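You operate a simulated robot arm through the tools that you are given. There is no shell and no other tool.

You run a simulated two-armed robot. Do the job below in one go: nothing can be reset, and whatever is moved stays where it is left.

Task
Take the grey weight bag on the top of the work bench and put it away on the shelf of the pipe rack. Take the grey data box and put it on top of the white flat carton on the top of the work bench. Put the big green plug on the red tile. Take the carton on the top of the clamps lid and put it away on the back shelf of the charger stand. Put the teal block on the top of the cables lid away on the top of the work bench. Stack the parcel that says "926" from the middle shelf of the parts rack on top of the parcel labelled "607". Put the folder marked "sent" from the middle shelf of the parts rack in the inside of the grey order tray and the folder marked "mend" on the low shelf of the parts rack. The order is free. Set down upright: big green plug, carton, teal block.
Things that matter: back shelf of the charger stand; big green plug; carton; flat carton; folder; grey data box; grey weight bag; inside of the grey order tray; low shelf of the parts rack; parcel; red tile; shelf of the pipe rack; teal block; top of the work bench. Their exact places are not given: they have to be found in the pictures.

Only the result counts: the job must be done as asked and must still hold three seconds after the hand-in. Knocking over, shifting, dropping, spilling or breaking anything else fails it. Lids that push on must go on centred and level and be pressed home; caps that screw on are set level and turned clockwise until they are tight.

Robot
Two 7-joint arms with two-finger parallel grippers on one trunk, on a base that drives. Base frame: it is fixed to the floor where the robot stands at the start and does not move with it; the origin is under the middle of the robot, x ahead of it, y to its left, z up. Units: m, degrees, N and s.
The left shoulder is at the start at [0.07, 0.13, 1.162], the right one opposite. Places, roughly: back shelf of the charger stand (145x21 cm) [20.62, 2.14, 0.64]; big green plug [1.75, 2.5, 0.5]; carton [8, 4, 0.75]; flat carton [1.75, 0.25, 0.75]; folder [10, -4.25, 1]; grey data box [0.25, -1.75, 1]; grey weight bag [0.5, 0, 1]; inside of the grey order tray (23x28 cm) [7.82, -4.04, 0.9]; low shelf of the parts rack [8.9, -4.1, 0.4]; parcel [9, -4, 1]; red tile (18x18x3 cm) [-0.3, 2.5, 0.9]; shelf of the pipe rack [0.1, 4.3, 0.3]; teal block (3x4x6 cm) [8.3, 4.1, 0.6]; top of the work bench [1.5, 0.4, 0.9]. Payload 1.57 kg a hand.
The TCP of each hand is the grasp point between the finger pads, 0.03 m short of the fingertips. In the tool frame z runs along the fingers and y along their closing line. The gripper opens to 0.08 m. The fingers are 0.017 m wide and 0.012 m thick; the gripper's body (0.04 by 0.082 m) begins 0.08 m behind the TCP.
Orientation is told as [roll, pitch, yaw] about the base's x, y, z axes, in that order, counted from this pose: with the fingers straight down and closing along the base's y, the tool's x points along the base's -x, its y along +y and its z along -z.

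Tools
- The arms move only by the tool send_rows. It takes "left_commands", "right_commands" or both (then of equal length, played together; a hand with none holds still); each is a list of rows, each a list of 7 numbers: the opening, from 0 (shut) to 1 (fully open), then the shift along the base's x, y, z in m, then the turn, a rotation vector about the base's x, y, z in degrees. In form: [[gripper, x, y, z, ax, ay, az], ...]. A call has 1 to 20 rows; each row is the pose to reach, as a shift and turn from the pose commanded when the call began. Each row takes 0.2 s and may step no farther than 0.05 m and 8.6 degrees from the row before; otherwise, or with a gripper value out of range, the whole call is refused. Where a pose cannot be reached the arm comes as near as it can. A force on the tool above 40 N (or 10 N above the force at the start of the call, whichever is more), or a blocked arm, ends the call early, and 0.2 s more pass. The fingers move at their own pace (about 0.108 m/s each) and stop on an object; they squeeze with about 24 N. The grip force told is the motor's: it shows also when the fingers shut on nothing. Time passes only in rows, and 0.2 s behind the last, so rows that repeat a pose let the fingers close. It gives the time, the measured TCP pose, the force on the tool (base axes), the opening and the grip force at its end, in the units of the frame above (readings bear some noise), with the torque about the TCP (base axes, N m) and any sound that the robot's microphone picked up.
- Cameras (640 x 400 px; columns grow to the right, rows downward): "scene" is now at [0.1262, 0.0192, 1.3695]; the picture's right is [0.23, -0.97, -0.00], its down [-0.73, -0.17, -0.66] and it looks along [0.64, 0.15, -0.75] (base axes); focal length 244 px, centre (320, 200). "left" rides on the left gripper at [0.072, 0.007, -0.122] in its tool frame; the picture's right is [-0.09, 1.00, 0.00], its down [-0.84, -0.08, -0.54] and it looks along [-0.54, -0.05, 0.84] (tool axes); focal length 238 px, centre (320, 200). "right" rides on the right gripper at [0.072, -0.007, -0.122] in its tool frame; the picture's right is [0.09, 1.00, 0.00], its down [-0.84, 0.08, -0.54] and it looks along [-0.54, 0.05, 0.84] (tool axes); focal length 238 px, centre (320, 200).
- grab_frame(camera): a new picture of that camera. The clock stands still meanwhile.
- raise_lower(by): slides the trunk up (or, below 0, down) by that many m; the arms and the scene camera ride with it, the base frame stays. It gives what a move gives, with no picture.
- roll_base(legs): drives the robot by 1 to 6 legs, each [ahead, left, turn to the left] in m, m and degrees, along the robot's own axes; the way and the turn of a leg run together, so that a leg with both is an arc; at most 1.5 m and 180 degrees a leg. The arms and the cameras ride along, it lands a little off, and it stops where it bumps. It gives what a move gives.
- turn_head(pan, tilt): turns the head with the scene camera to pan (to the left, within 86 degrees either way) and tilt (down, from -29 to 69), counted from straight ahead of the robot. It gives what a move gives.
- locate(camera, pixels): there is no depth. For up to 12 entries [column, row, z] of the newest picture of that camera ("zoom" is the newest enlarged one), the place [x, y] in the base frame at which the ray of that pixel passes the height z, good to about 0.003 m. The clock stands still meanwhile.
- enlarge(camera, box): a new picture of the part [left, top, right, bottom] of that camera's present view, enlarged. The clock stands still meanwhile.
- close_job(): hands the job in; it is judged then, once.

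Open the grippers and draw the arms clear of the work before you hand the job in, unless the task says otherwise.

The tools are called as name(argument=value, ...) on one line, values as JSON. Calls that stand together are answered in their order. send_rows: Moves the arms, as the interface text tells. Its arguments: {"type":"object","properties":{"left_commands":{"type":"array"},"right_commands":{"type":"array"}},"required":[]} The other tools are called the same way: raise_lower (by) slides the trunk up or down; roll_base (legs) drives the base; turn_head (pan, tilt) turns the head that bears the scene camera; grab_frame (camera) takes a picture; locate (camera, pixels) gives the place at which the rays of pixels pass given heights; enlarge (camera, box) takes an enlarged picture of a part of a camera's view; close_job () hands the job in.

At the start:

```text
t: 0.0
left_position: [0.362, 0.2758, 1.1681]
left_tool_rot: [0.0, -0.1, -0.1]
left_force: [0.1, 0.1, 0.5]
left_wrist_torque: [0.0, 0.0, 0.0]
left_grip_width: 0.0798
left_grasp_force: 0.1
right_position: [0.404, -0.081, 1.0671]
right_tool_rot: [0.0, 0.0, 0.0]
right_force: [-0.7, -0.4, 0.7]
right_wrist_torque: [-0.01, 0.0, 0.01]
right_grip_width: 0.0798
right_grasp_force: 0.2
trunk travel left (down, up): [-0.8, 0.14]
robot x, y, heading: [-0.0002, 0.0021, 0.2]
head pan, tilt: [13.4, 48.8]
```

scene: 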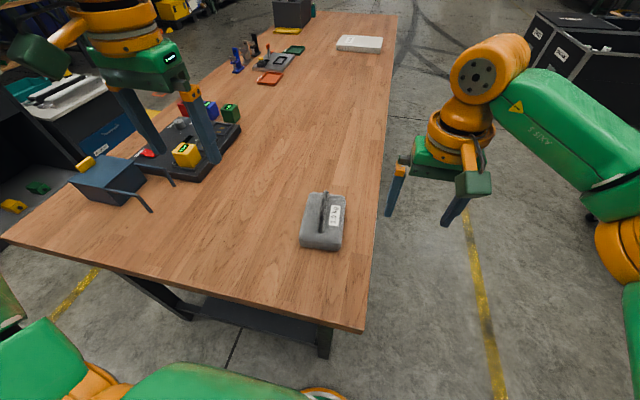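
right: 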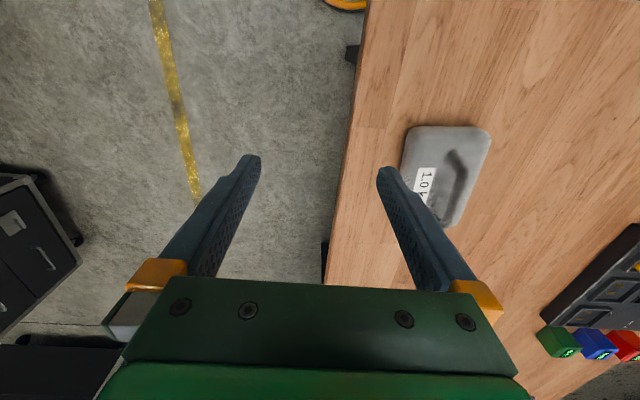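
left: 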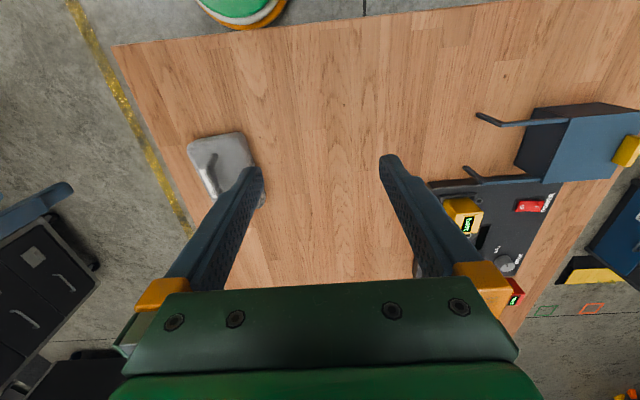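

I see the grey weight bag at about (323,220) in the scene picture on the bench. First I look around with the head to map the workshop.

turn_head(pan=0, tilt=15)

grab_frame(camera="scene")

```text
t: 1.0
left_position: [0.3608, 0.2761, 1.1689]
left_tool_rot: [0.0, 0.0, -0.1]
left_force: [-0.1, -1.4, 0.7]
left_wrist_torque: [0.0, 0.02, -0.03]
left_grip_width: 0.0802
left_grasp_force: 0.0
right_position: [0.4039, -0.0806, 1.0666]
right_tool_rot: [0.0, 0.1, 0.0]
right_force: [-0.1, 0.1, 0.9]
right_wrist_torque: [0.01, 0.01, -0.02]
right_grip_width: 0.08
right_grasp_force: 0.0
trunk travel left (down, up): [-0.8, 0.14]
robot x, y, heading: [0.002, 0.0006, -0.2]
head pan, tilt: [0.0, 15.0]
```

```text
taken
```

scene: 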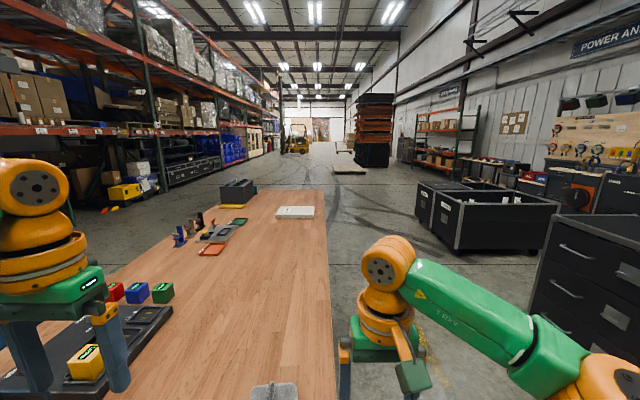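

A large hall ahead, bench in front. I keep looking left and right.

turn_head(pan=60, tilt=25)

grab_frame(camera="scene")

turn_head(pan=-60, tilt=25)

grab_frame(camera="scene")

turn_head(pan=86, tilt=25)

grab_frame(camera="scene")

```text
t: 2.3
left_position: [0.3613, 0.2756, 1.1673]
left_tool_rot: [0.0, -0.2, -0.1]
left_force: [-0.5, -1.5, 0.2]
left_wrist_torque: [0.03, 0.0, -0.02]
left_grip_width: 0.08
left_grasp_force: 0.1
right_position: [0.4045, -0.0808, 1.067]
right_tool_rot: [0.0, 0.0, 0.0]
right_force: [0.1, 0.1, -0.3]
right_wrist_torque: [-0.03, 0.03, -0.01]
right_grip_width: 0.0801
right_grasp_force: 0.1
trunk travel left (down, up): [-0.8, 0.14]
robot x, y, heading: [-0.0019, -0.0017, 0.0]
head pan, tilt: [60.0, 25.0]
```

```text
taken
```

scene: 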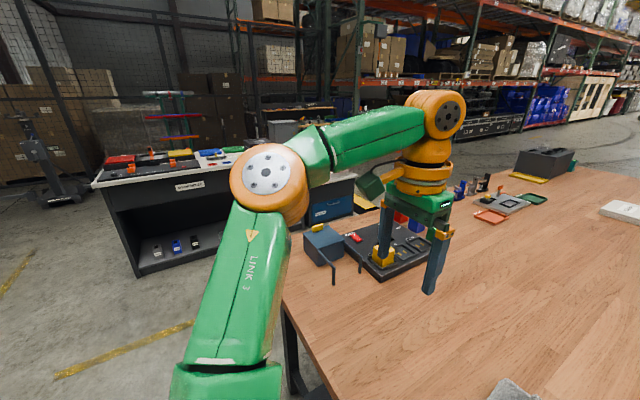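

```text
t: 4.3
left_position: [0.3609, 0.2758, 1.1674]
left_tool_rot: [0.0, -0.1, -0.1]
left_force: [-0.3, -0.1, 0.8]
left_wrist_torque: [0.0, -0.03, -0.01]
left_grip_width: 0.0798
left_grasp_force: 0.2
right_position: [0.4044, -0.0802, 1.0675]
right_tool_rot: [-0.1, 0.0, 0.0]
right_force: [0.2, -0.6, -0.5]
right_wrist_torque: [0.01, 0.04, 0.0]
right_grip_width: 0.0798
right_grasp_force: 0.1
trunk travel left (down, up): [-0.8, 0.14]
robot x, y, heading: [-0.0006, -0.0011, -0.1]
head pan, tilt: [-60.0, 25.0]
```

```text
taken
```

scene: 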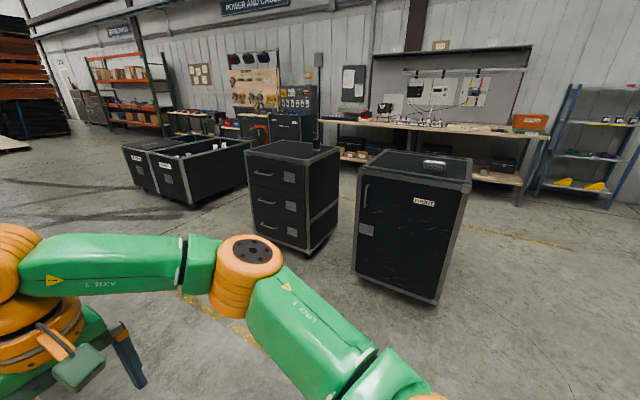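

```text
t: 6.6
left_position: [0.3614, 0.2764, 1.1673]
left_tool_rot: [0.0, 0.0, 0.0]
left_force: [-0.2, 0.5, -0.3]
left_wrist_torque: [0.02, 0.02, 0.02]
left_grip_width: 0.0801
left_grasp_force: 0.1
right_position: [0.404, -0.0811, 1.0676]
right_tool_rot: [-0.1, 0.0, 0.1]
right_force: [0.8, 0.0, 1.2]
right_wrist_torque: [0.02, 0.05, 0.01]
right_grip_width: 0.0799
right_grasp_force: 0.1
trunk travel left (down, up): [-0.8, 0.14]
robot x, y, heading: [0.0023, -0.0001, -0.1]
head pan, tilt: [85.9, 25.0]
```

```text
taken
```

scene: 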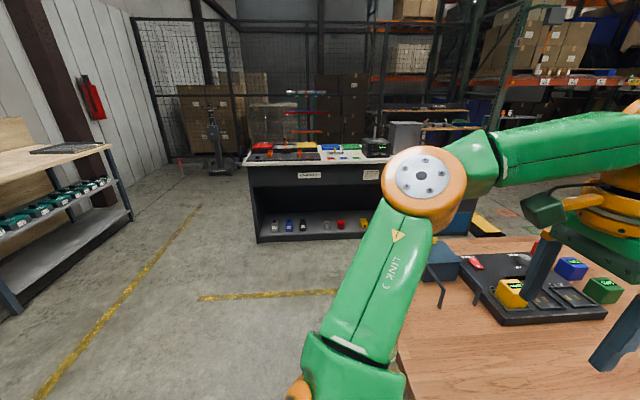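

Facing left I see the counter with coloured tiles and a rack behind. I enlarge these areas.

enlarge(camera="scene", box=[230, 80, 410, 250])

enlarge(camera="scene", box=[360, 80, 560, 250])

turn_head(pan=-75, tilt=25)

enlarge(camera="scene", box=[200, 120, 420, 320])

```text
2.35 times, centred on (320, 165) of scene
```

zoom: 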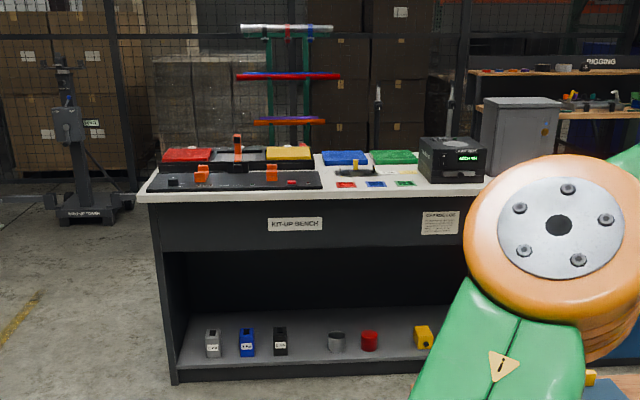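

```text
2.35 times, centred on (460, 165) of scene
```

zoom: 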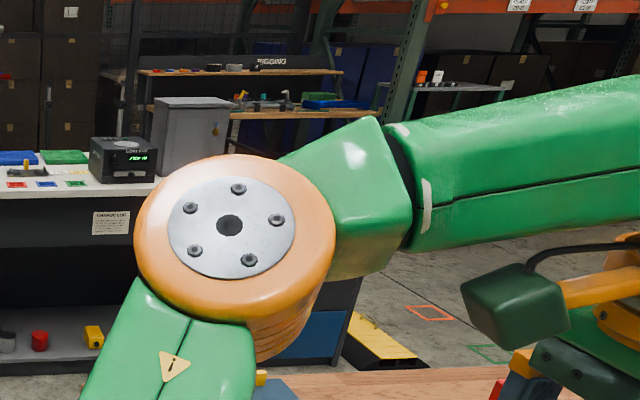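

```text
t: 9.1
left_position: [0.3612, 0.2748, 1.1674]
left_tool_rot: [0.0, -0.2, 0.1]
left_force: [0.3, 0.7, 0.1]
left_wrist_torque: [-0.04, 0.02, -0.06]
left_grip_width: 0.0801
left_grasp_force: 0.1
right_position: [0.4041, -0.0814, 1.0685]
right_tool_rot: [0.0, 0.0, -0.1]
right_force: [0.1, 0.7, 0.2]
right_wrist_torque: [0.0, 0.01, 0.01]
right_grip_width: 0.08
right_grasp_force: 0.0
trunk travel left (down, up): [-0.8, 0.14]
robot x, y, heading: [0.0012, 0.0008, 0.2]
head pan, tilt: [-75.0, 25.0]
```

```text
2.00 times, centred on (310, 220) of scene
```

zoom: 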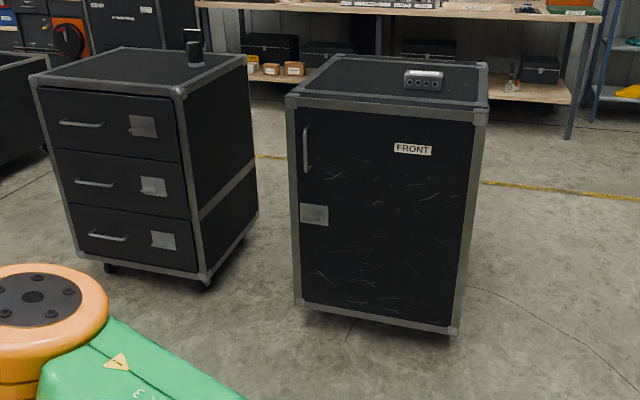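

I zoom on the weight bag through the right wrist camera, where it sits at about (445,175), to read its label and shape.

enlarge(camera="right", box=[360, 100, 520, 250])

turn_head(pan=0, tilt=55)

grab_frame(camera="scene")

enlarge(camera="scene", box=[180, 120, 340, 300])

```text
2.67 times, centred on (440, 175) of right
```

zoom: 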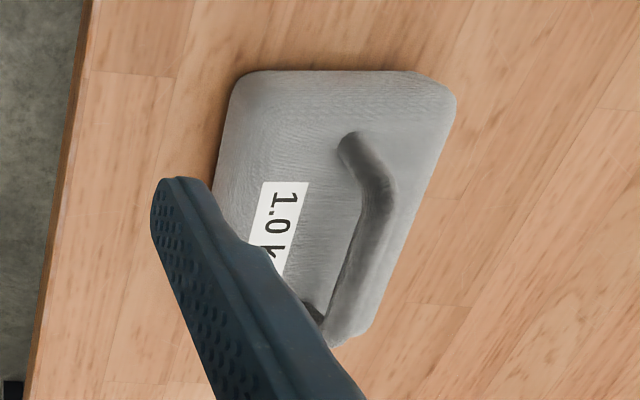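

```text
t: 10.5
left_position: [0.3621, 0.2758, 1.1662]
left_tool_rot: [0.1, -0.1, -0.1]
left_force: [-0.3, -0.4, -0.3]
left_wrist_torque: [0.02, -0.02, 0.0]
left_grip_width: 0.0804
left_grasp_force: 0.1
right_position: [0.4039, -0.0806, 1.068]
right_tool_rot: [0.1, 0.0, 0.0]
right_force: [-0.6, 0.9, 0.2]
right_wrist_torque: [-0.03, -0.01, -0.01]
right_grip_width: 0.0803
right_grasp_force: 0.0
trunk travel left (down, up): [-0.8, 0.14]
robot x, y, heading: [-0.0001, -0.0032, -0.3]
head pan, tilt: [0.0, 55.0]
```

```text
taken
```

scene: 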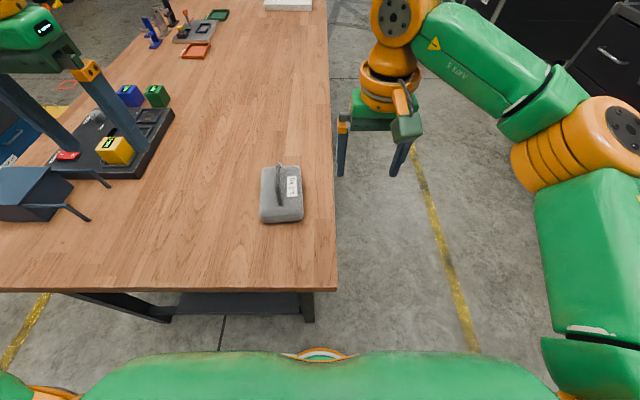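

```text
2.22 times, centred on (260, 210) of scene
```

zoom: 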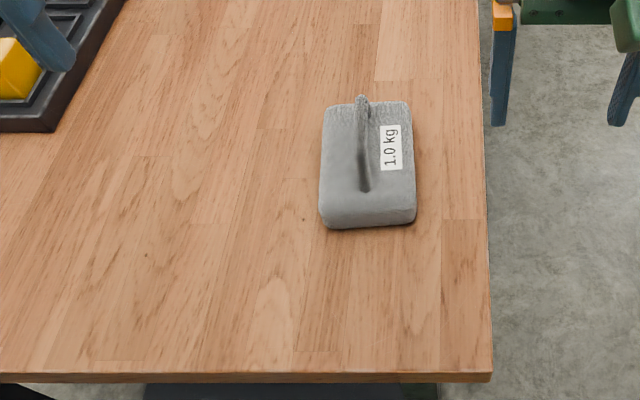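

The bag is 1.0 kg with a strap handle running along x. I triangulate bench height with the near-right bench corner: scene (338,290), left camera (113,47).

locate(camera="scene", pixels=[[338, 290, 0.8], [338, 290, 0.85], [338, 290, 0.9], [338, 290, 0.95], [290, 188, 0.9], [290, 188, 0.95]])

grab_frame(camera="left")

locate(camera="left", pixels=[[113, 46, 0.8], [113, 46, 0.85], [113, 46, 0.9], [113, 46, 0.95]])

```text
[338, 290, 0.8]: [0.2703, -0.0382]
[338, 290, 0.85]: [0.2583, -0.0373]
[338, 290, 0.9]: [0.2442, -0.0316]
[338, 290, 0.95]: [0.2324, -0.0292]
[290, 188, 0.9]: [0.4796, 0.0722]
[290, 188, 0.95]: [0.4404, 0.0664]
```

```text
taken
```

left: 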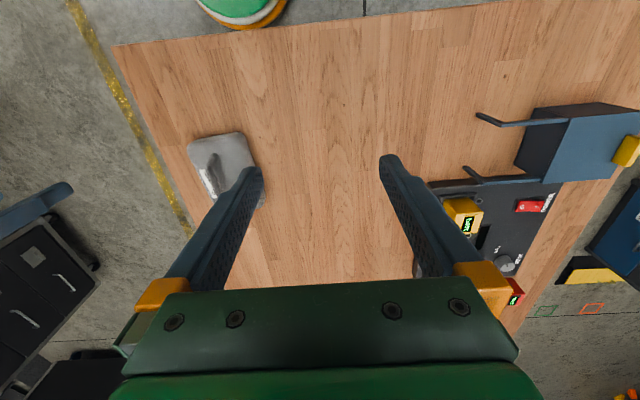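

```text
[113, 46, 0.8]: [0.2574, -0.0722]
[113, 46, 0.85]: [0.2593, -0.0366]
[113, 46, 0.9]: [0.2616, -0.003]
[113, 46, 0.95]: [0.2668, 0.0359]
```

Bench top is at z≈0.85, corner (0.259,-0.037). I enlarge the bag in left and right wrist cameras to triangulate the handle.

enlarge(camera="left", box=[170, 110, 280, 220])

locate(camera="zoom", pixels=[[320, 200, 0.9]])

enlarge(camera="scene", box=[240, 140, 320, 240])

```text
3.64 times, centred on (225, 165) of left
```

zoom: 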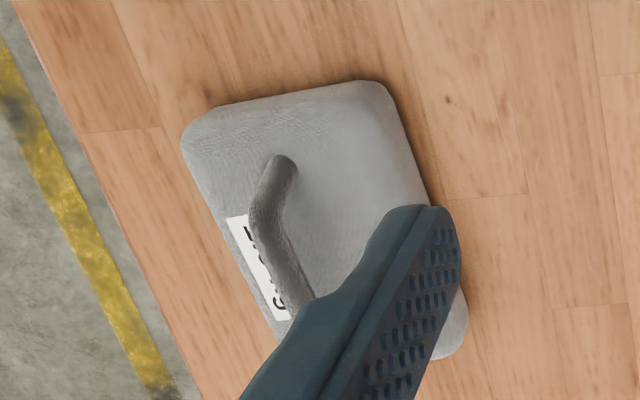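

```text
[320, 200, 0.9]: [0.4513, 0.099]
```

```text
4.00 times, centred on (280, 190) of scene
```

zoom: 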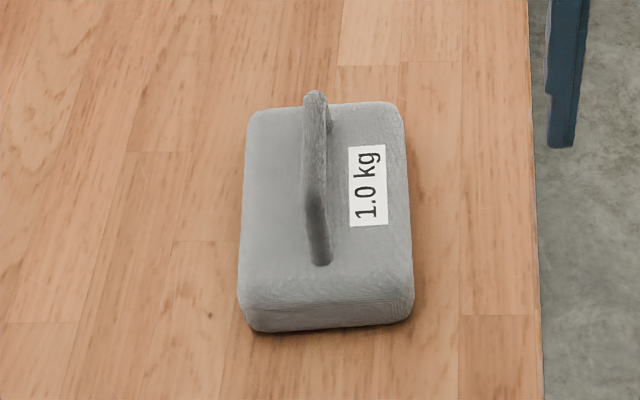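

I triangulate the handle's bends with the scene zoom, then with a fresh left zoom.

locate(camera="zoom", pixels=[[320, 258, 0.89], [320, 258, 0.9], [316, 205, 0.9], [316, 205, 0.92], [316, 205, 0.94], [315, 97, 0.9], [315, 97, 0.92], [315, 97, 0.94], [248, 330, 0.85], [412, 316, 0.85], [400, 105, 0.89], [250, 112, 0.89]])

enlarge(camera="left", box=[170, 110, 280, 220])

locate(camera="zoom", pixels=[[283, 162, 0.89], [283, 162, 0.9], [260, 215, 0.9], [260, 215, 0.92], [260, 215, 0.94], [185, 135, 0.89], [390, 90, 0.89], [425, 200, 0.86]])

enlarge(camera="right", box=[360, 100, 520, 250])

locate(camera="zoom", pixels=[[355, 142, 0.89], [355, 142, 0.9], [381, 188, 0.9], [381, 188, 0.92], [381, 188, 0.94], [322, 310, 0.89], [322, 310, 0.92]])

```text
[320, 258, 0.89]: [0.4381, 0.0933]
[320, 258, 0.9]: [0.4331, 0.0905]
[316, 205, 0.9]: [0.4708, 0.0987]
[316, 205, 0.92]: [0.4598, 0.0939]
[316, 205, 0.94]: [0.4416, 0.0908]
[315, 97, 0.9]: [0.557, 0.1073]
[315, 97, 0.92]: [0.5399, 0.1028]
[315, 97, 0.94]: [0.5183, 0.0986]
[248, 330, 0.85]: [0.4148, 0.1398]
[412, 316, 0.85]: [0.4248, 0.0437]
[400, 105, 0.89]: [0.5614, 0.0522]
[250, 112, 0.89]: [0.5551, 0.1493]
```

```text
3.64 times, centred on (225, 165) of left
```

zoom: 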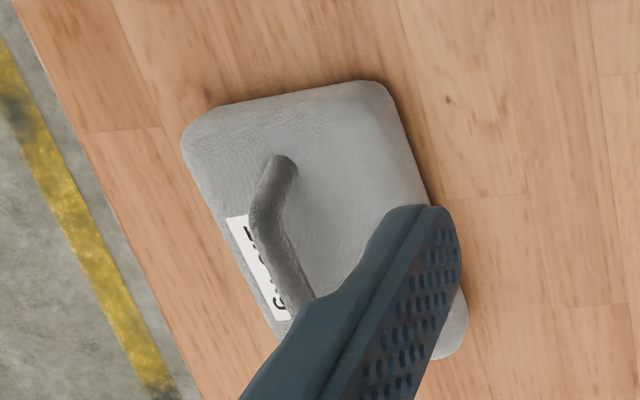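

```text
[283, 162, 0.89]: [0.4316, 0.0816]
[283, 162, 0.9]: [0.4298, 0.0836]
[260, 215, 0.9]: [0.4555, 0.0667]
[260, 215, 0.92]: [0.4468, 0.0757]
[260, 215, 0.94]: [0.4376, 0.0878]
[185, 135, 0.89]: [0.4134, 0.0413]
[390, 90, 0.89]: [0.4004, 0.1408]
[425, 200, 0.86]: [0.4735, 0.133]
```

```text
2.67 times, centred on (440, 175) of right
```

zoom: 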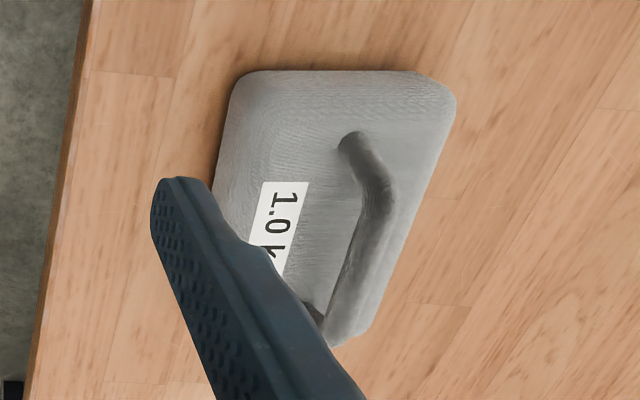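

```text
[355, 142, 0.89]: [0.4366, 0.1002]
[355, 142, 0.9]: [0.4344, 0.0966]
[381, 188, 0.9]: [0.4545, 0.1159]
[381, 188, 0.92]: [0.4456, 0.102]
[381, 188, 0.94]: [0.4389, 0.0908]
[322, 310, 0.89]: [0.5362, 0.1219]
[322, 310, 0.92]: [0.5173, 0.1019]
```

Handle bar runs from about (0.440,0.090) to (0.518,0.098) at z≈0.94, yaw ≈6°. I move the right hand above it, keeping its height first.

send_rows(right_commands=[[1, 0.02, 0.04, 0.02, 0, 0, 2], [1, 0.04, 0.08, 0.02, 0, 0, 4], [1, 0.06, 0.12, 0.02, 0, 0, 6], [1, 0.074, 0.16, 0.02, 0, 0, 6], [1, 0.074, 0.176, 0.0, 0, 0, 6], [1, 0.074, 0.176, -0.04, 0, 0, 6]])

grab_frame(camera="right")

grab_frame(camera="scene")

```text
t: 11.9
left_position: [0.3602, 0.2758, 1.1672]
left_tool_rot: [0.0, -0.1, -0.1]
left_force: [0.7, 0.2, -0.4]
left_wrist_torque: [-0.03, 0.01, 0.04]
left_grip_width: 0.08
left_grasp_force: 0.0
right_position: [0.417, 0.0252, 1.0752]
right_tool_rot: [0.1, -0.1, 6.0]
right_force: [-1.0, 0.1, -1.3]
right_wrist_torque: [0.0, -0.01, 0.0]
right_grip_width: 0.08
right_grasp_force: 0.1
right hand out of reach, approached as far as the arm can: row 2, 3, 4, 5, 6
trunk travel left (down, up): [-0.8, 0.14]
robot x, y, heading: [0.0044, -0.002, -0.0]
head pan, tilt: [0.0, 55.0]
```

```text
taken
```

right: 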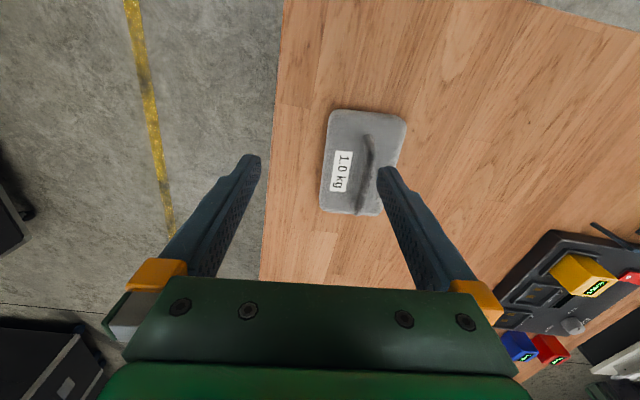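

```text
taken
```

scene: 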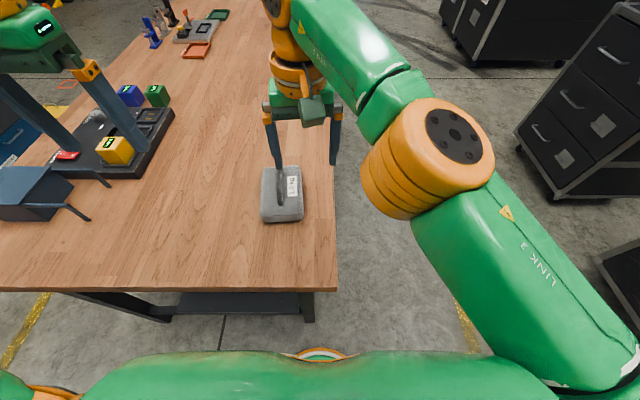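

The right arm ran out of reach at (0.417,0.025). I test the reach envelope in the free space to the right of the bench.

send_rows(right_commands=[[1, 0, -0.05, 0, 0, 0, -3], [1, 0, -0.1, 0, 0, 0, -6], [1, 0, -0.15, 0, 0, 0, -6], [1, 0, -0.2, 0, 0, 0, -6]])

send_rows(right_commands=[[1, 0.05, 0, 0, 0, 0, 0], [1, 0.1, 0, 0, 0, 0, 0], [1, 0.15, 0, 0, 0, 0, 0]])

send_rows(right_commands=[[1, 0, 0, 0.05, 0, 0, 0], [1, 0, 0, 0.1, 0, 0, 0], [1, 0, 0, 0.15, 0, 0, 0], [1, 0, 0, 0.2, 0, 0, 0], [1, 0.0, 0, 0.25, 0, 0, 0]])

```text
t: 12.9
left_position: [0.3616, 0.2737, 1.1677]
left_tool_rot: [0.1, -0.1, 0.0]
left_force: [0.5, -0.4, 0.0]
left_wrist_torque: [0.06, -0.02, -0.03]
left_grip_width: 0.08
left_grasp_force: 0.1
right_position: [0.418, -0.1789, 1.0767]
right_tool_rot: [0.1, -0.1, 0.0]
right_force: [0.3, 0.1, -0.6]
right_wrist_torque: [0.0, 0.02, 0.0]
right_grip_width: 0.0798
right_grasp_force: 0.1
trunk travel left (down, up): [-0.8, 0.14]
robot x, y, heading: [0.0014, 0.0003, -0.1]
head pan, tilt: [0.0, 55.0]
```

```text
t: 13.7
left_position: [0.3612, 0.2737, 1.1682]
left_tool_rot: [0.1, -0.1, -0.1]
left_force: [0.1, 0.3, 0.7]
left_wrist_torque: [0.04, -0.01, 0.04]
left_grip_width: 0.0799
left_grasp_force: 0.1
right_position: [0.4739, -0.1768, 1.0764]
right_tool_rot: [0.2, -0.1, 0.1]
right_force: [-0.7, 0.4, -0.4]
right_wrist_torque: [0.01, -0.01, 0.02]
right_grip_width: 0.0802
right_grasp_force: 0.0
right hand out of reach, approached as far as the arm can: row 2, 3
trunk travel left (down, up): [-0.8, 0.14]
robot x, y, heading: [0.0047, -0.0003, -0.1]
head pan, tilt: [0.0, 55.0]
```

```text
t: 14.9
left_position: [0.3603, 0.2755, 1.1677]
left_tool_rot: [0.2, -0.1, -0.1]
left_force: [0.7, -0.5, 0.4]
left_wrist_torque: [-0.03, 0.03, -0.04]
left_grip_width: 0.0797
left_grasp_force: 0.1
right_position: [0.4068, -0.1733, 1.1947]
right_tool_rot: [0.2, 0.0, -0.1]
right_force: [0.2, 0.5, -0.2]
right_wrist_torque: [-0.01, 0.01, -0.01]
right_grip_width: 0.08
right_grasp_force: 0.1
right hand out of reach, approached as far as the arm can: row 1, 2, 3, 4, 5
trunk travel left (down, up): [-0.8, 0.14]
robot x, y, heading: [0.0008, -0.0001, -0.2]
head pan, tilt: [0.0, 55.0]
```

At z≈1.08 the limit is x≈0.474, and higher is shorter. I test lower heights right of the bench (free space beside its edge at y=-0.037).

send_rows(right_commands=[[1, 0.02, 0, -0.05, 0, 0, 0], [1, 0.04, 0, -0.1, 0, 0, 0], [1, 0.06, 0, -0.15, 0, 0, 0], [1, 0.08, 0, -0.2, 0, 0, 0], [1, 0.1, 0, -0.24, 0, 0, 0]])

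send_rows(right_commands=[[1, 0.05, 0, 0, 0, 0, 0], [1, 0.1, 0, 0, 0, 0, 0]])

grab_frame(camera="scene")

```text
refused: row 1 steps farther than a row can; nothing moved
```

```text
t: 15.5
left_position: [0.3615, 0.2751, 1.1662]
left_tool_rot: [0.1, -0.1, 0.1]
left_force: [0.9, -0.4, -0.1]
left_wrist_torque: [0.03, 0.0, -0.01]
left_grip_width: 0.0798
left_grasp_force: 0.0
right_position: [0.445, -0.1725, 1.1453]
right_tool_rot: [0.1, -0.1, 0.0]
right_force: [0.0, 0.1, 0.4]
right_wrist_torque: [0.01, 0.05, 0.0]
right_grip_width: 0.08
right_grasp_force: 0.0
right hand out of reach, approached as far as the arm can: row 1, 2
trunk travel left (down, up): [-0.8, 0.14]
robot x, y, heading: [0.0015, -0.0023, 0.0]
head pan, tilt: [0.0, 55.0]
```

```text
taken
```

scene: 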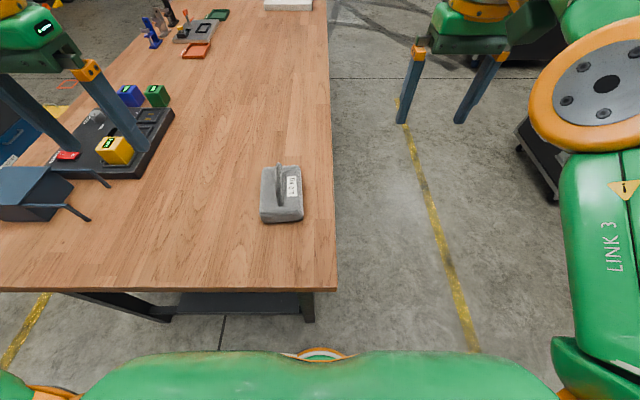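

I now lower the hand in small steps and then push outward to find the limit lower down.

send_rows(right_commands=[[1, 0, 0, -0.05, 0, 0, 0], [1, 0, 0, -0.1, 0, 0, 0], [1, 0, 0, -0.15, 0, 0, 0], [1, 0, 0, -0.2, 0, 0, 0]])

send_rows(right_commands=[[1, 0.04, 0, 0, 0, 0, 0], [1, 0.08, 0, 0, 0, 0, 0], [1, 0.12, 0, 0, 0, 0, 0]])

send_rows(right_commands=[[1, 0, 0, -0.05, 0, 0, 0], [1, 0, 0, -0.1, 0, 0, 0], [1, 0, 0, -0.15, 0, 0, 0]])

```text
t: 16.5
left_position: [0.361, 0.2738, 1.1663]
left_tool_rot: [-0.1, 0.0, 0.0]
left_force: [0.4, 1.0, 0.4]
left_wrist_torque: [0.01, -0.01, -0.03]
left_grip_width: 0.0801
left_grasp_force: 0.1
right_position: [0.4479, -0.1732, 0.9461]
right_tool_rot: [0.0, 0.0, 0.0]
right_force: [0.2, -0.1, -0.4]
right_wrist_torque: [0.0, 0.02, -0.02]
right_grip_width: 0.0801
right_grasp_force: 0.0
trunk travel left (down, up): [-0.8, 0.14]
robot x, y, heading: [0.0006, -0.0005, 0.2]
head pan, tilt: [0.0, 55.0]
```

```text
t: 17.3
left_position: [0.3615, 0.2741, 1.1682]
left_tool_rot: [0.1, 0.0, -0.1]
left_force: [0.4, 0.8, 0.6]
left_wrist_torque: [-0.01, 0.03, -0.01]
left_grip_width: 0.0801
left_grasp_force: 0.0
right_position: [0.4908, -0.1757, 0.9475]
right_tool_rot: [0.1, 0.0, 0.1]
right_force: [0.1, 0.8, -0.9]
right_wrist_torque: [0.04, -0.01, -0.01]
right_grip_width: 0.0799
right_grasp_force: 0.0
right hand out of reach, approached as far as the arm can: row 2, 3
trunk travel left (down, up): [-0.8, 0.14]
robot x, y, heading: [-0.0007, -0.0018, -0.0]
head pan, tilt: [0.0, 55.0]
```

```text
t: 18.1
left_position: [0.3607, 0.2754, 1.1672]
left_tool_rot: [-0.1, -0.1, 0.0]
left_force: [0.0, 0.3, 0.3]
left_wrist_torque: [0.01, 0.03, 0.02]
left_grip_width: 0.0801
left_grasp_force: 0.0
right_position: [0.4717, -0.1773, 0.8257]
right_tool_rot: [0.0, 0.0, 0.0]
right_force: [-0.6, 1.0, -0.2]
right_wrist_torque: [-0.01, 0.02, -0.01]
right_grip_width: 0.08
right_grasp_force: 0.2
right hand out of reach, approached as far as the arm can: row 1, 2, 3
trunk travel left (down, up): [-0.8, 0.14]
robot x, y, heading: [-0.0007, -0.0005, -0.2]
head pan, tilt: [0.0, 55.0]
```

Reach is about 0.42 m horizontally from the shoulder, best when the TCP is ~0.2 m below it. I check how much room the base has ahead by tilting the head fully down.

turn_head(pan=0, tilt=69)

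grab_frame(camera="scene")

grab_frame(camera="left")

locate(camera="left", pixels=[[248, 29, 0.1], [248, 29, 0.2], [248, 29, 0.3], [248, 29, 0.5]])

```text
t: 18.9
left_position: [0.3624, 0.2762, 1.1666]
left_tool_rot: [0.0, -0.1, 0.0]
left_force: [-0.3, -0.8, -0.4]
left_wrist_torque: [0.01, -0.01, -0.01]
left_grip_width: 0.0801
left_grasp_force: 0.2
right_position: [0.4726, -0.1759, 0.8251]
right_tool_rot: [-0.1, -0.2, 0.0]
right_force: [-0.4, -0.2, 0.0]
right_wrist_torque: [0.0, -0.02, -0.02]
right_grip_width: 0.08
right_grasp_force: 0.1
trunk travel left (down, up): [-0.8, 0.14]
robot x, y, heading: [-0.001, -0.0021, 0.1]
head pan, tilt: [0.0, 68.8]
```

```text
taken
```

scene: 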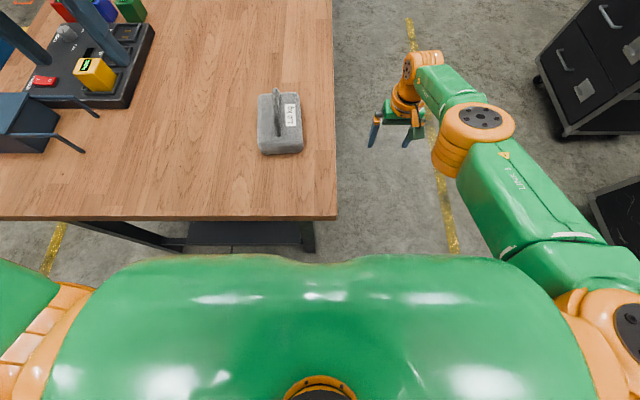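

```text
taken
```

left: 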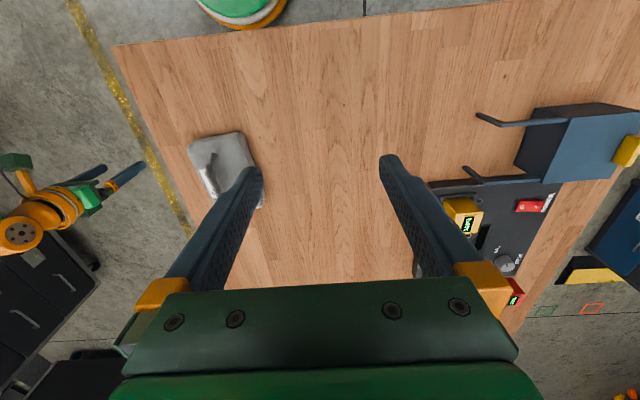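

```text
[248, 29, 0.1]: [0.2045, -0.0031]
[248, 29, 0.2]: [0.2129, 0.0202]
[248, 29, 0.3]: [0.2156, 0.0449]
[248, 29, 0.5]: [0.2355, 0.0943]
```

The base front is near x=0.21 and the bench edge at 0.2585 (top at 0.85), so a small 4 cm forward roll is safe and brings the bag well into the left arm's reach. I first raise the right hand beside the bench.

send_rows(right_commands=[[1, 0, 0, 0.05, 0, 0, 0], [1, -0.03, 0, 0.09, 0, 0, 0], [1, -0.06, -0.02, 0.13, 0, 0, 0], [1, -0.09, -0.04, 0.17, 0, 0, 0], [1, -0.12, -0.06, 0.21, 0, 0, 0], [1, -0.15, -0.06, 0.25, 0, 0, 0]])

roll_base(legs=[[0.04, 0, 0]])

send_rows(left_commands=[[1, 0.02, -0.04, 0, 0, 0, 2], [1, 0.04, -0.08, -0.02, 0, 0, 4], [1, 0.06, -0.12, -0.04, 0, 0, 6], [1, 0.07, -0.16, -0.06, 0, 0, 6], [1, 0.078, -0.18, -0.1, 0, 0, 6]])

grab_frame(camera="left")

```text
refused: row 3 steps farther than a row can; nothing moved
```

```text
t: 19.8
left_position: [0.3951, 0.276, 1.1706]
left_tool_rot: [0.0, -0.5, 0.1]
left_force: [-1.3, 0.6, -0.2]
left_wrist_torque: [0.0, -0.09, -0.03]
left_grip_width: 0.0802
left_grasp_force: 0.0
right_position: [0.5092, -0.1772, 0.83]
right_tool_rot: [0.0, -0.4, 0.0]
right_force: [-0.5, 0.8, 0.0]
right_wrist_torque: [0.02, -0.06, -0.01]
right_grip_width: 0.0798
right_grasp_force: 0.0
trunk travel left (down, up): [-0.8, 0.14]
robot x, y, heading: [0.0399, 0.0012, -0.1]
head pan, tilt: [0.0, 68.8]
```

```text
t: 21.0
left_position: [0.4341, 0.1424, 1.0556]
left_tool_rot: [-0.1, 0.0, 6.1]
left_force: [0.7, 0.3, -0.5]
left_wrist_torque: [0.02, 0.0, 0.02]
left_grip_width: 0.0799
left_grasp_force: 0.1
left hand out of reach, approached as far as the arm can: row 2, 3, 4, 5
right_position: [0.5135, -0.1768, 0.8257]
right_tool_rot: [0.1, 0.1, 0.0]
right_force: [0.1, -0.3, 0.1]
right_wrist_torque: [0.02, 0.03, 0.0]
right_grip_width: 0.0799
right_grasp_force: 0.1
trunk travel left (down, up): [-0.8, 0.14]
robot x, y, heading: [0.0416, 0.0023, 0.1]
head pan, tilt: [0.0, 68.8]
```

```text
taken
```

left: 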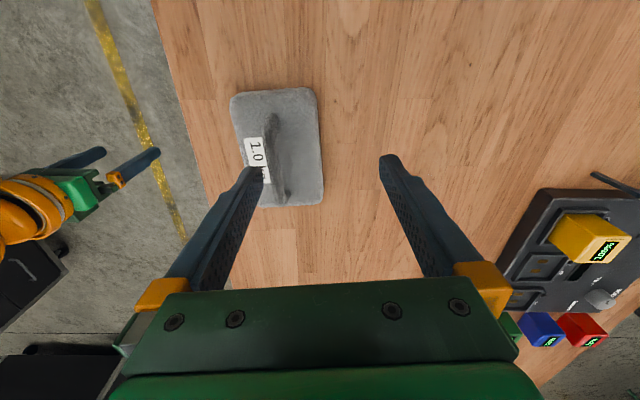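

The inward direction is more limited than outward. I continue lower, since reach improves with lower height: go down to z≈0.98 and then to the handle.

send_rows(left_commands=[[1, 0, 0, -0.04, 0, 0, 0], [1, 0.01, -0.02, -0.07, 0, 0, 0], [1, 0.03, -0.045, -0.07, 0, 0, 0]])

send_rows(right_commands=[[1, 0, 0, 0.05, 0, 0, 0], [1, -0.03, 0, 0.085, 0, 0, 0], [1, -0.06, 0, 0.12, 0, 0, 0], [1, -0.09, 0, 0.155, 0, 0, 0], [1, -0.12, 0, 0.19, 0, 0, 0], [1, -0.15, 0, 0.22, 0, 0, 0]])

```text
t: 21.8
left_position: [0.4281, 0.1383, 0.9909]
left_tool_rot: [-0.2, -0.1, 6.1]
left_force: [-1.0, 0.2, 0.3]
left_wrist_torque: [0.02, 0.03, 0.0]
left_grip_width: 0.0798
left_grasp_force: 0.0
left hand out of reach, approached as far as the arm can: row 2, 3
right_position: [0.5128, -0.1765, 0.8259]
right_tool_rot: [0.0, -0.1, 0.0]
right_force: [-0.8, 0.2, 0.5]
right_wrist_torque: [0.03, 0.02, 0.02]
right_grip_width: 0.08
right_grasp_force: 0.0
trunk travel left (down, up): [-0.8, 0.14]
robot x, y, heading: [0.0409, -0.0017, 0.2]
head pan, tilt: [0.0, 68.8]
```

```text
t: 23.2
left_position: [0.4272, 0.1385, 0.9899]
left_tool_rot: [-0.1, -0.2, 6.0]
left_force: [0.3, 0.6, 0.4]
left_wrist_torque: [0.02, -0.03, 0.05]
left_grip_width: 0.0798
left_grasp_force: 0.0
right_position: [0.3613, -0.1772, 1.0469]
right_tool_rot: [-0.1, -0.1, 0.0]
right_force: [0.9, -0.3, 0.6]
right_wrist_torque: [0.02, 0.02, -0.02]
right_grip_width: 0.08
right_grasp_force: 0.1
trunk travel left (down, up): [-0.8, 0.14]
robot x, y, heading: [0.0417, 0.0018, 0.1]
head pan, tilt: [0.0, 68.8]
```

The left hand sticks at (0.428,0.138). I raise it, then shift the base 0.12 m to the right so the bag lies ahead and slightly outward of the left shoulder.

send_rows(left_commands=[[1, -0.01, 0, 0.05, 0, 0, 0], [1, -0.02, 0.02, 0.09, 0, 0, 0], [1, -0.03, 0.05, 0.11, 0, 0, 0]])

roll_base(legs=[[0, -0.12, 0]])

send_rows(left_commands=[[1, 0.03, 0.01, -0.01, 0, 0, 0], [1, 0.06, 0.02, -0.04, 0, 0, 0], [1, 0.08, 0.025, -0.08, 0, 0, 0]])

grab_frame(camera="left")

```text
refused: row 1 steps farther than a row can; nothing moved
```

```text
t: 24.4
left_position: [0.4278, 0.0202, 0.9902]
left_tool_rot: [-0.1, -0.2, 6.1]
left_force: [-0.5, -0.4, 0.0]
left_wrist_torque: [-0.02, 0.01, 0.01]
left_grip_width: 0.08
left_grasp_force: 0.0
right_position: [0.3633, -0.2935, 1.0479]
right_tool_rot: [-0.1, 0.0, 0.1]
right_force: [-0.1, 0.9, -0.8]
right_wrist_torque: [0.0, 0.0, 0.01]
right_grip_width: 0.0801
right_grasp_force: 0.1
trunk travel left (down, up): [-0.8, 0.14]
robot x, y, heading: [0.0383, -0.12, 0.5]
head pan, tilt: [0.0, 68.8]
```

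```text
t: 24.9
left_position: [0.445, 0.0457, 0.9788]
left_tool_rot: [-0.3, -0.1, 6.3]
left_force: [-13.4, -1.8, 21.5]
left_wrist_torque: [0.94, 0.44, 0.35]
left_grip_width: 0.0797
left_grasp_force: 0.0
left hand out of reach, approached as far as the arm can: row 1, 2
right_position: [0.3587, -0.2964, 1.048]
right_tool_rot: [0.2, -0.2, 0.2]
right_force: [0.3, -0.6, -0.1]
right_wrist_torque: [-0.01, 0.03, -0.02]
right_grip_width: 0.0799
right_grasp_force: 0.0
trunk travel left (down, up): [-0.8, 0.14]
robot x, y, heading: [0.0397, -0.1189, 0.0]
head pan, tilt: [0.0, 68.8]
stopped in row 2 (left hand): the force on the tool passed its limit at 67 N (the readings are from after the stop); the commanded pose is now the measured one
```

```text
taken
```

left: 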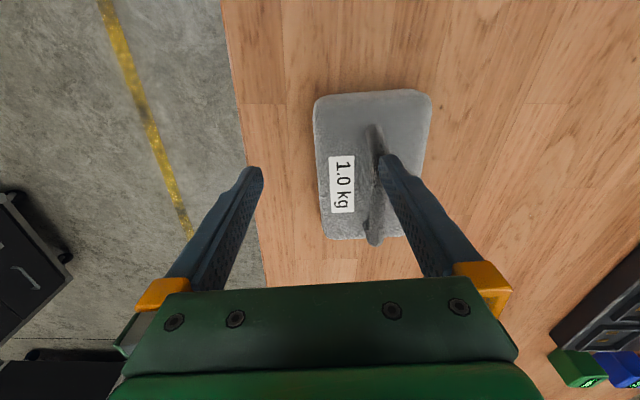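

The left finger touched the handle; I lift straight up to clear it before testing again.

send_rows(left_commands=[[1, -0.005, 0, 0.045, 0, 0, 0], [1, -0.01, 0.0, 0.09, 0, 0, 0]])

grab_frame(camera="left")

turn_head(pan=20, tilt=50)

grab_frame(camera="scene")

```text
t: 25.5
left_position: [0.4372, 0.0456, 1.0674]
left_tool_rot: [-0.3, -0.2, 6.2]
left_force: [0.0, -0.6, 0.3]
left_wrist_torque: [-0.02, -0.02, -0.03]
left_grip_width: 0.0799
left_grasp_force: 0.0
right_position: [0.3602, -0.2966, 1.0474]
right_tool_rot: [0.2, -0.2, 0.1]
right_force: [0.2, -0.9, 0.0]
right_wrist_torque: [-0.01, -0.05, -0.01]
right_grip_width: 0.08
right_grasp_force: 0.0
trunk travel left (down, up): [-0.8, 0.14]
robot x, y, heading: [0.0356, -0.1206, 0.1]
head pan, tilt: [0.0, 68.8]
```

```text
taken
```

left: 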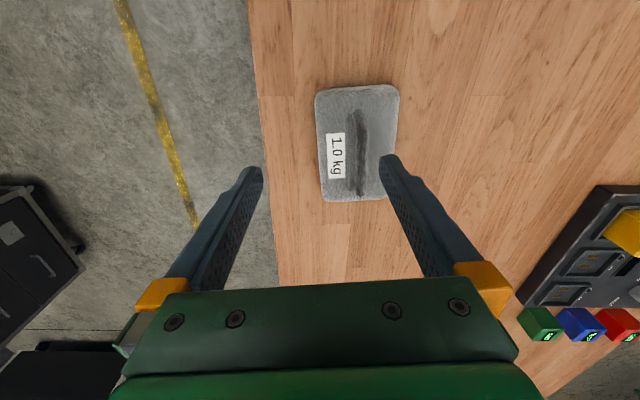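

```text
t: 26.4
left_position: [0.4404, 0.0457, 1.0651]
left_tool_rot: [-0.4, 0.0, 6.3]
left_force: [-0.4, -0.1, -0.3]
left_wrist_torque: [0.0, -0.03, 0.04]
left_grip_width: 0.0798
left_grasp_force: 0.0
right_position: [0.3637, -0.2949, 1.0471]
right_tool_rot: [0.1, 0.0, 0.0]
right_force: [0.0, 0.1, 0.3]
right_wrist_torque: [0.02, 0.04, 0.01]
right_grip_width: 0.08
right_grasp_force: 0.0
trunk travel left (down, up): [-0.8, 0.14]
robot x, y, heading: [0.0396, -0.1195, 0.2]
head pan, tilt: [20.0, 50.0]
```

```text
taken
```

scene: 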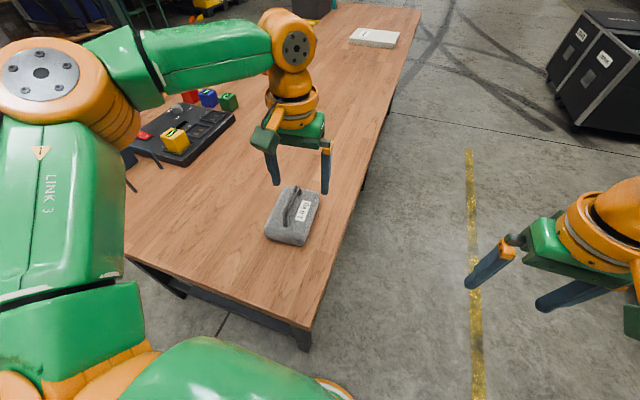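

The bag is still in place. From here (0.440,0.046,1.065) I try moving to over the handle at (0.478,0.095).

send_rows(left_commands=[[1, 0.01, 0.025, 0, 0, 0, 0], [1, 0.02, 0.05, 0, 0, 0, 0], [1, 0.038, 0.05, 0, 0, 0, 0]])

```text
t: 27.2
left_position: [0.4774, 0.0978, 1.0644]
left_tool_rot: [-0.3, 0.1, 6.4]
left_force: [0.0, 0.3, 0.1]
left_wrist_torque: [0.03, -0.01, 0.01]
left_grip_width: 0.08
left_grasp_force: 0.1
right_position: [0.3645, -0.2961, 1.0455]
right_tool_rot: [0.1, 0.2, 0.1]
right_force: [0.1, -0.6, 0.3]
right_wrist_torque: [0.01, 0.0, -0.03]
right_grip_width: 0.0799
right_grasp_force: 0.2
trunk travel left (down, up): [-0.8, 0.14]
robot x, y, heading: [0.0426, -0.121, -0.2]
head pan, tilt: [20.0, 50.0]
```

It reached (0.477,0.098,1.064). I check alignment with the handle in the left camera before going down.

grab_frame(camera="left")

locate(camera="left", pixels=[[320, 115, 0.94], [320, 170, 0.94], [320, 115, 0.93], [320, 170, 0.93]])

```text
taken
```

left: 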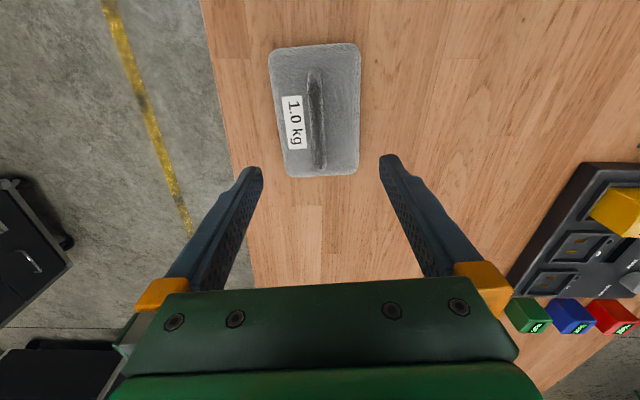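

```text
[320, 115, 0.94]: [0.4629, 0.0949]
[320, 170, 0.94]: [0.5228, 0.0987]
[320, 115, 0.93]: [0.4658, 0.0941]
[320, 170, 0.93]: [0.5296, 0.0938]
```

The handle runs (313,75)–(320,165) px, centred between the fingers. I descend to z≈0.945 with the fingers open.

send_rows(left_commands=[[1, 0, -0.001, -0.04, 0, 0, 0], [1, 0, -0.002, -0.08, 0, 0, 0], [1, 0, -0.002, -0.105, 0, 0, 0], [1, 0, -0.002, -0.119, 0, 0, 0]])

grab_frame(camera="left")

```text
t: 28.2
left_position: [0.4716, 0.0972, 0.9494]
left_tool_rot: [-0.4, -0.1, 6.3]
left_force: [-0.7, 0.0, -0.2]
left_wrist_torque: [0.01, 0.0, 0.02]
left_grip_width: 0.0801
left_grasp_force: 0.0
left hand out of reach, approached as far as the arm can: row 3, 4
right_position: [0.3632, -0.2938, 1.0458]
right_tool_rot: [0.1, 0.0, 0.2]
right_force: [-0.2, 0.1, 0.0]
right_wrist_torque: [-0.02, 0.01, -0.02]
right_grip_width: 0.08
right_grasp_force: 0.1
trunk travel left (down, up): [-0.8, 0.14]
robot x, y, heading: [0.0378, -0.1209, 0.1]
head pan, tilt: [20.0, 50.0]
```

```text
taken
```

left: 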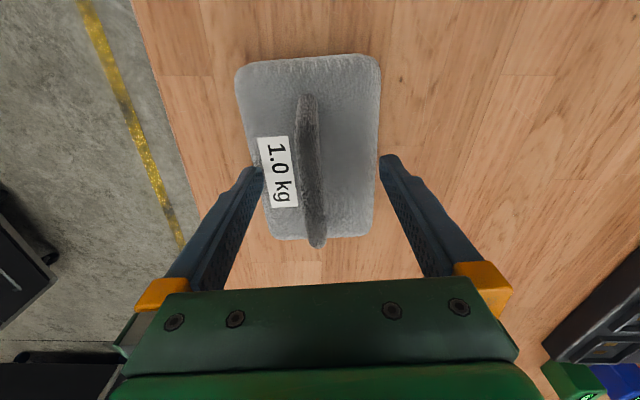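

Out of reach slightly at z=0.949; the handle is between the fingers. I lower the trunk by 8 mm to get a deeper grip, then close.

raise_lower(by=-0.008)

send_rows(left_commands=[[0, 0, 0, 0, 0, 0, 0], [0, 0, 0, 0, 0, 0, 0], [0, 0, 0, 0, 0, 0, 0], [0, 0, 0, 0, 0, 0, 0]])

```text
t: 28.7
left_position: [0.4704, 0.0971, 0.9413]
left_tool_rot: [-0.4, -0.1, 6.4]
left_force: [0.5, -0.8, -0.9]
left_wrist_torque: [0.02, 0.0, 0.03]
left_grip_width: 0.0798
left_grasp_force: 0.0
right_position: [0.3634, -0.2959, 1.0378]
right_tool_rot: [0.0, 0.0, 0.1]
right_force: [-0.1, 0.1, -0.2]
right_wrist_torque: [0.02, 0.01, 0.07]
right_grip_width: 0.0799
right_grasp_force: 0.1
trunk travel left (down, up): [-0.792, 0.148]
robot x, y, heading: [0.0356, -0.119, 0.0]
head pan, tilt: [20.0, 50.0]
```

```text
t: 29.7
left_position: [0.4707, 0.0968, 0.9424]
left_tool_rot: [-0.4, -0.1, 6.2]
left_force: [-0.1, -0.1, 0.7]
left_wrist_torque: [-0.01, -0.02, -0.41]
left_grip_width: 0.0137
left_grasp_force: 23.6
right_position: [0.3633, -0.2959, 1.0376]
right_tool_rot: [0.1, 0.1, 0.1]
right_force: [-1.0, 0.2, 0.6]
right_wrist_torque: [0.0, 0.03, -0.04]
right_grip_width: 0.0801
right_grasp_force: 0.0
trunk travel left (down, up): [-0.792, 0.148]
robot x, y, heading: [0.0375, -0.1209, -0.1]
head pan, tilt: [20.0, 50.0]
```

The fingers hold the handle at 13.7 mm. I lift using the trunk (10 cm) so the arm posture stays.

raise_lower(by=0.12)

grab_frame(camera="left")

grab_frame(camera="scene")

```text
t: 31.2
left_position: [0.4714, 0.098, 1.06]
left_tool_rot: [-0.4, 0.0, 6.3]
left_force: [-0.2, -0.5, -9.7]
left_wrist_torque: [0.01, 0.09, 0.02]
left_grip_width: 0.0138
left_grasp_force: 24.1
right_position: [0.3651, -0.2947, 1.158]
right_tool_rot: [0.0, 0.0, 0.0]
right_force: [0.7, -0.1, -0.2]
right_wrist_torque: [0.02, 0.0, 0.03]
right_grip_width: 0.08
right_grasp_force: 0.0
trunk travel left (down, up): [-0.912, 0.028]
robot x, y, heading: [0.0417, -0.1204, 0.0]
head pan, tilt: [20.0, 50.0]
```

```text
taken
```

left: 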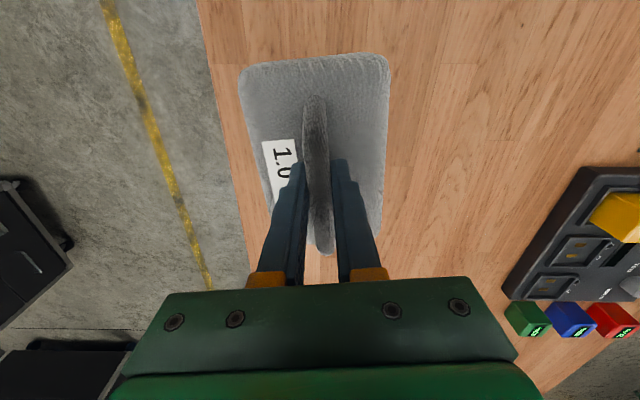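

```text
taken
```

scene: 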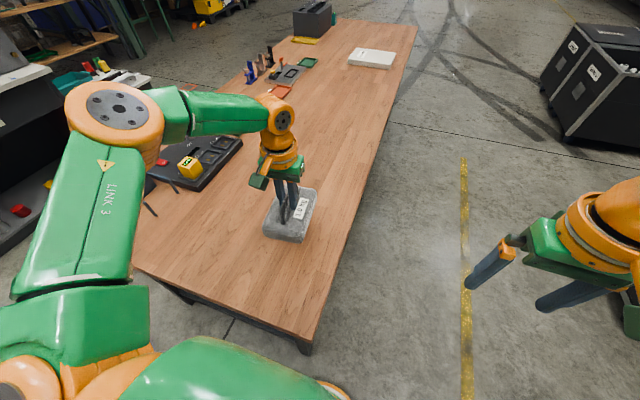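

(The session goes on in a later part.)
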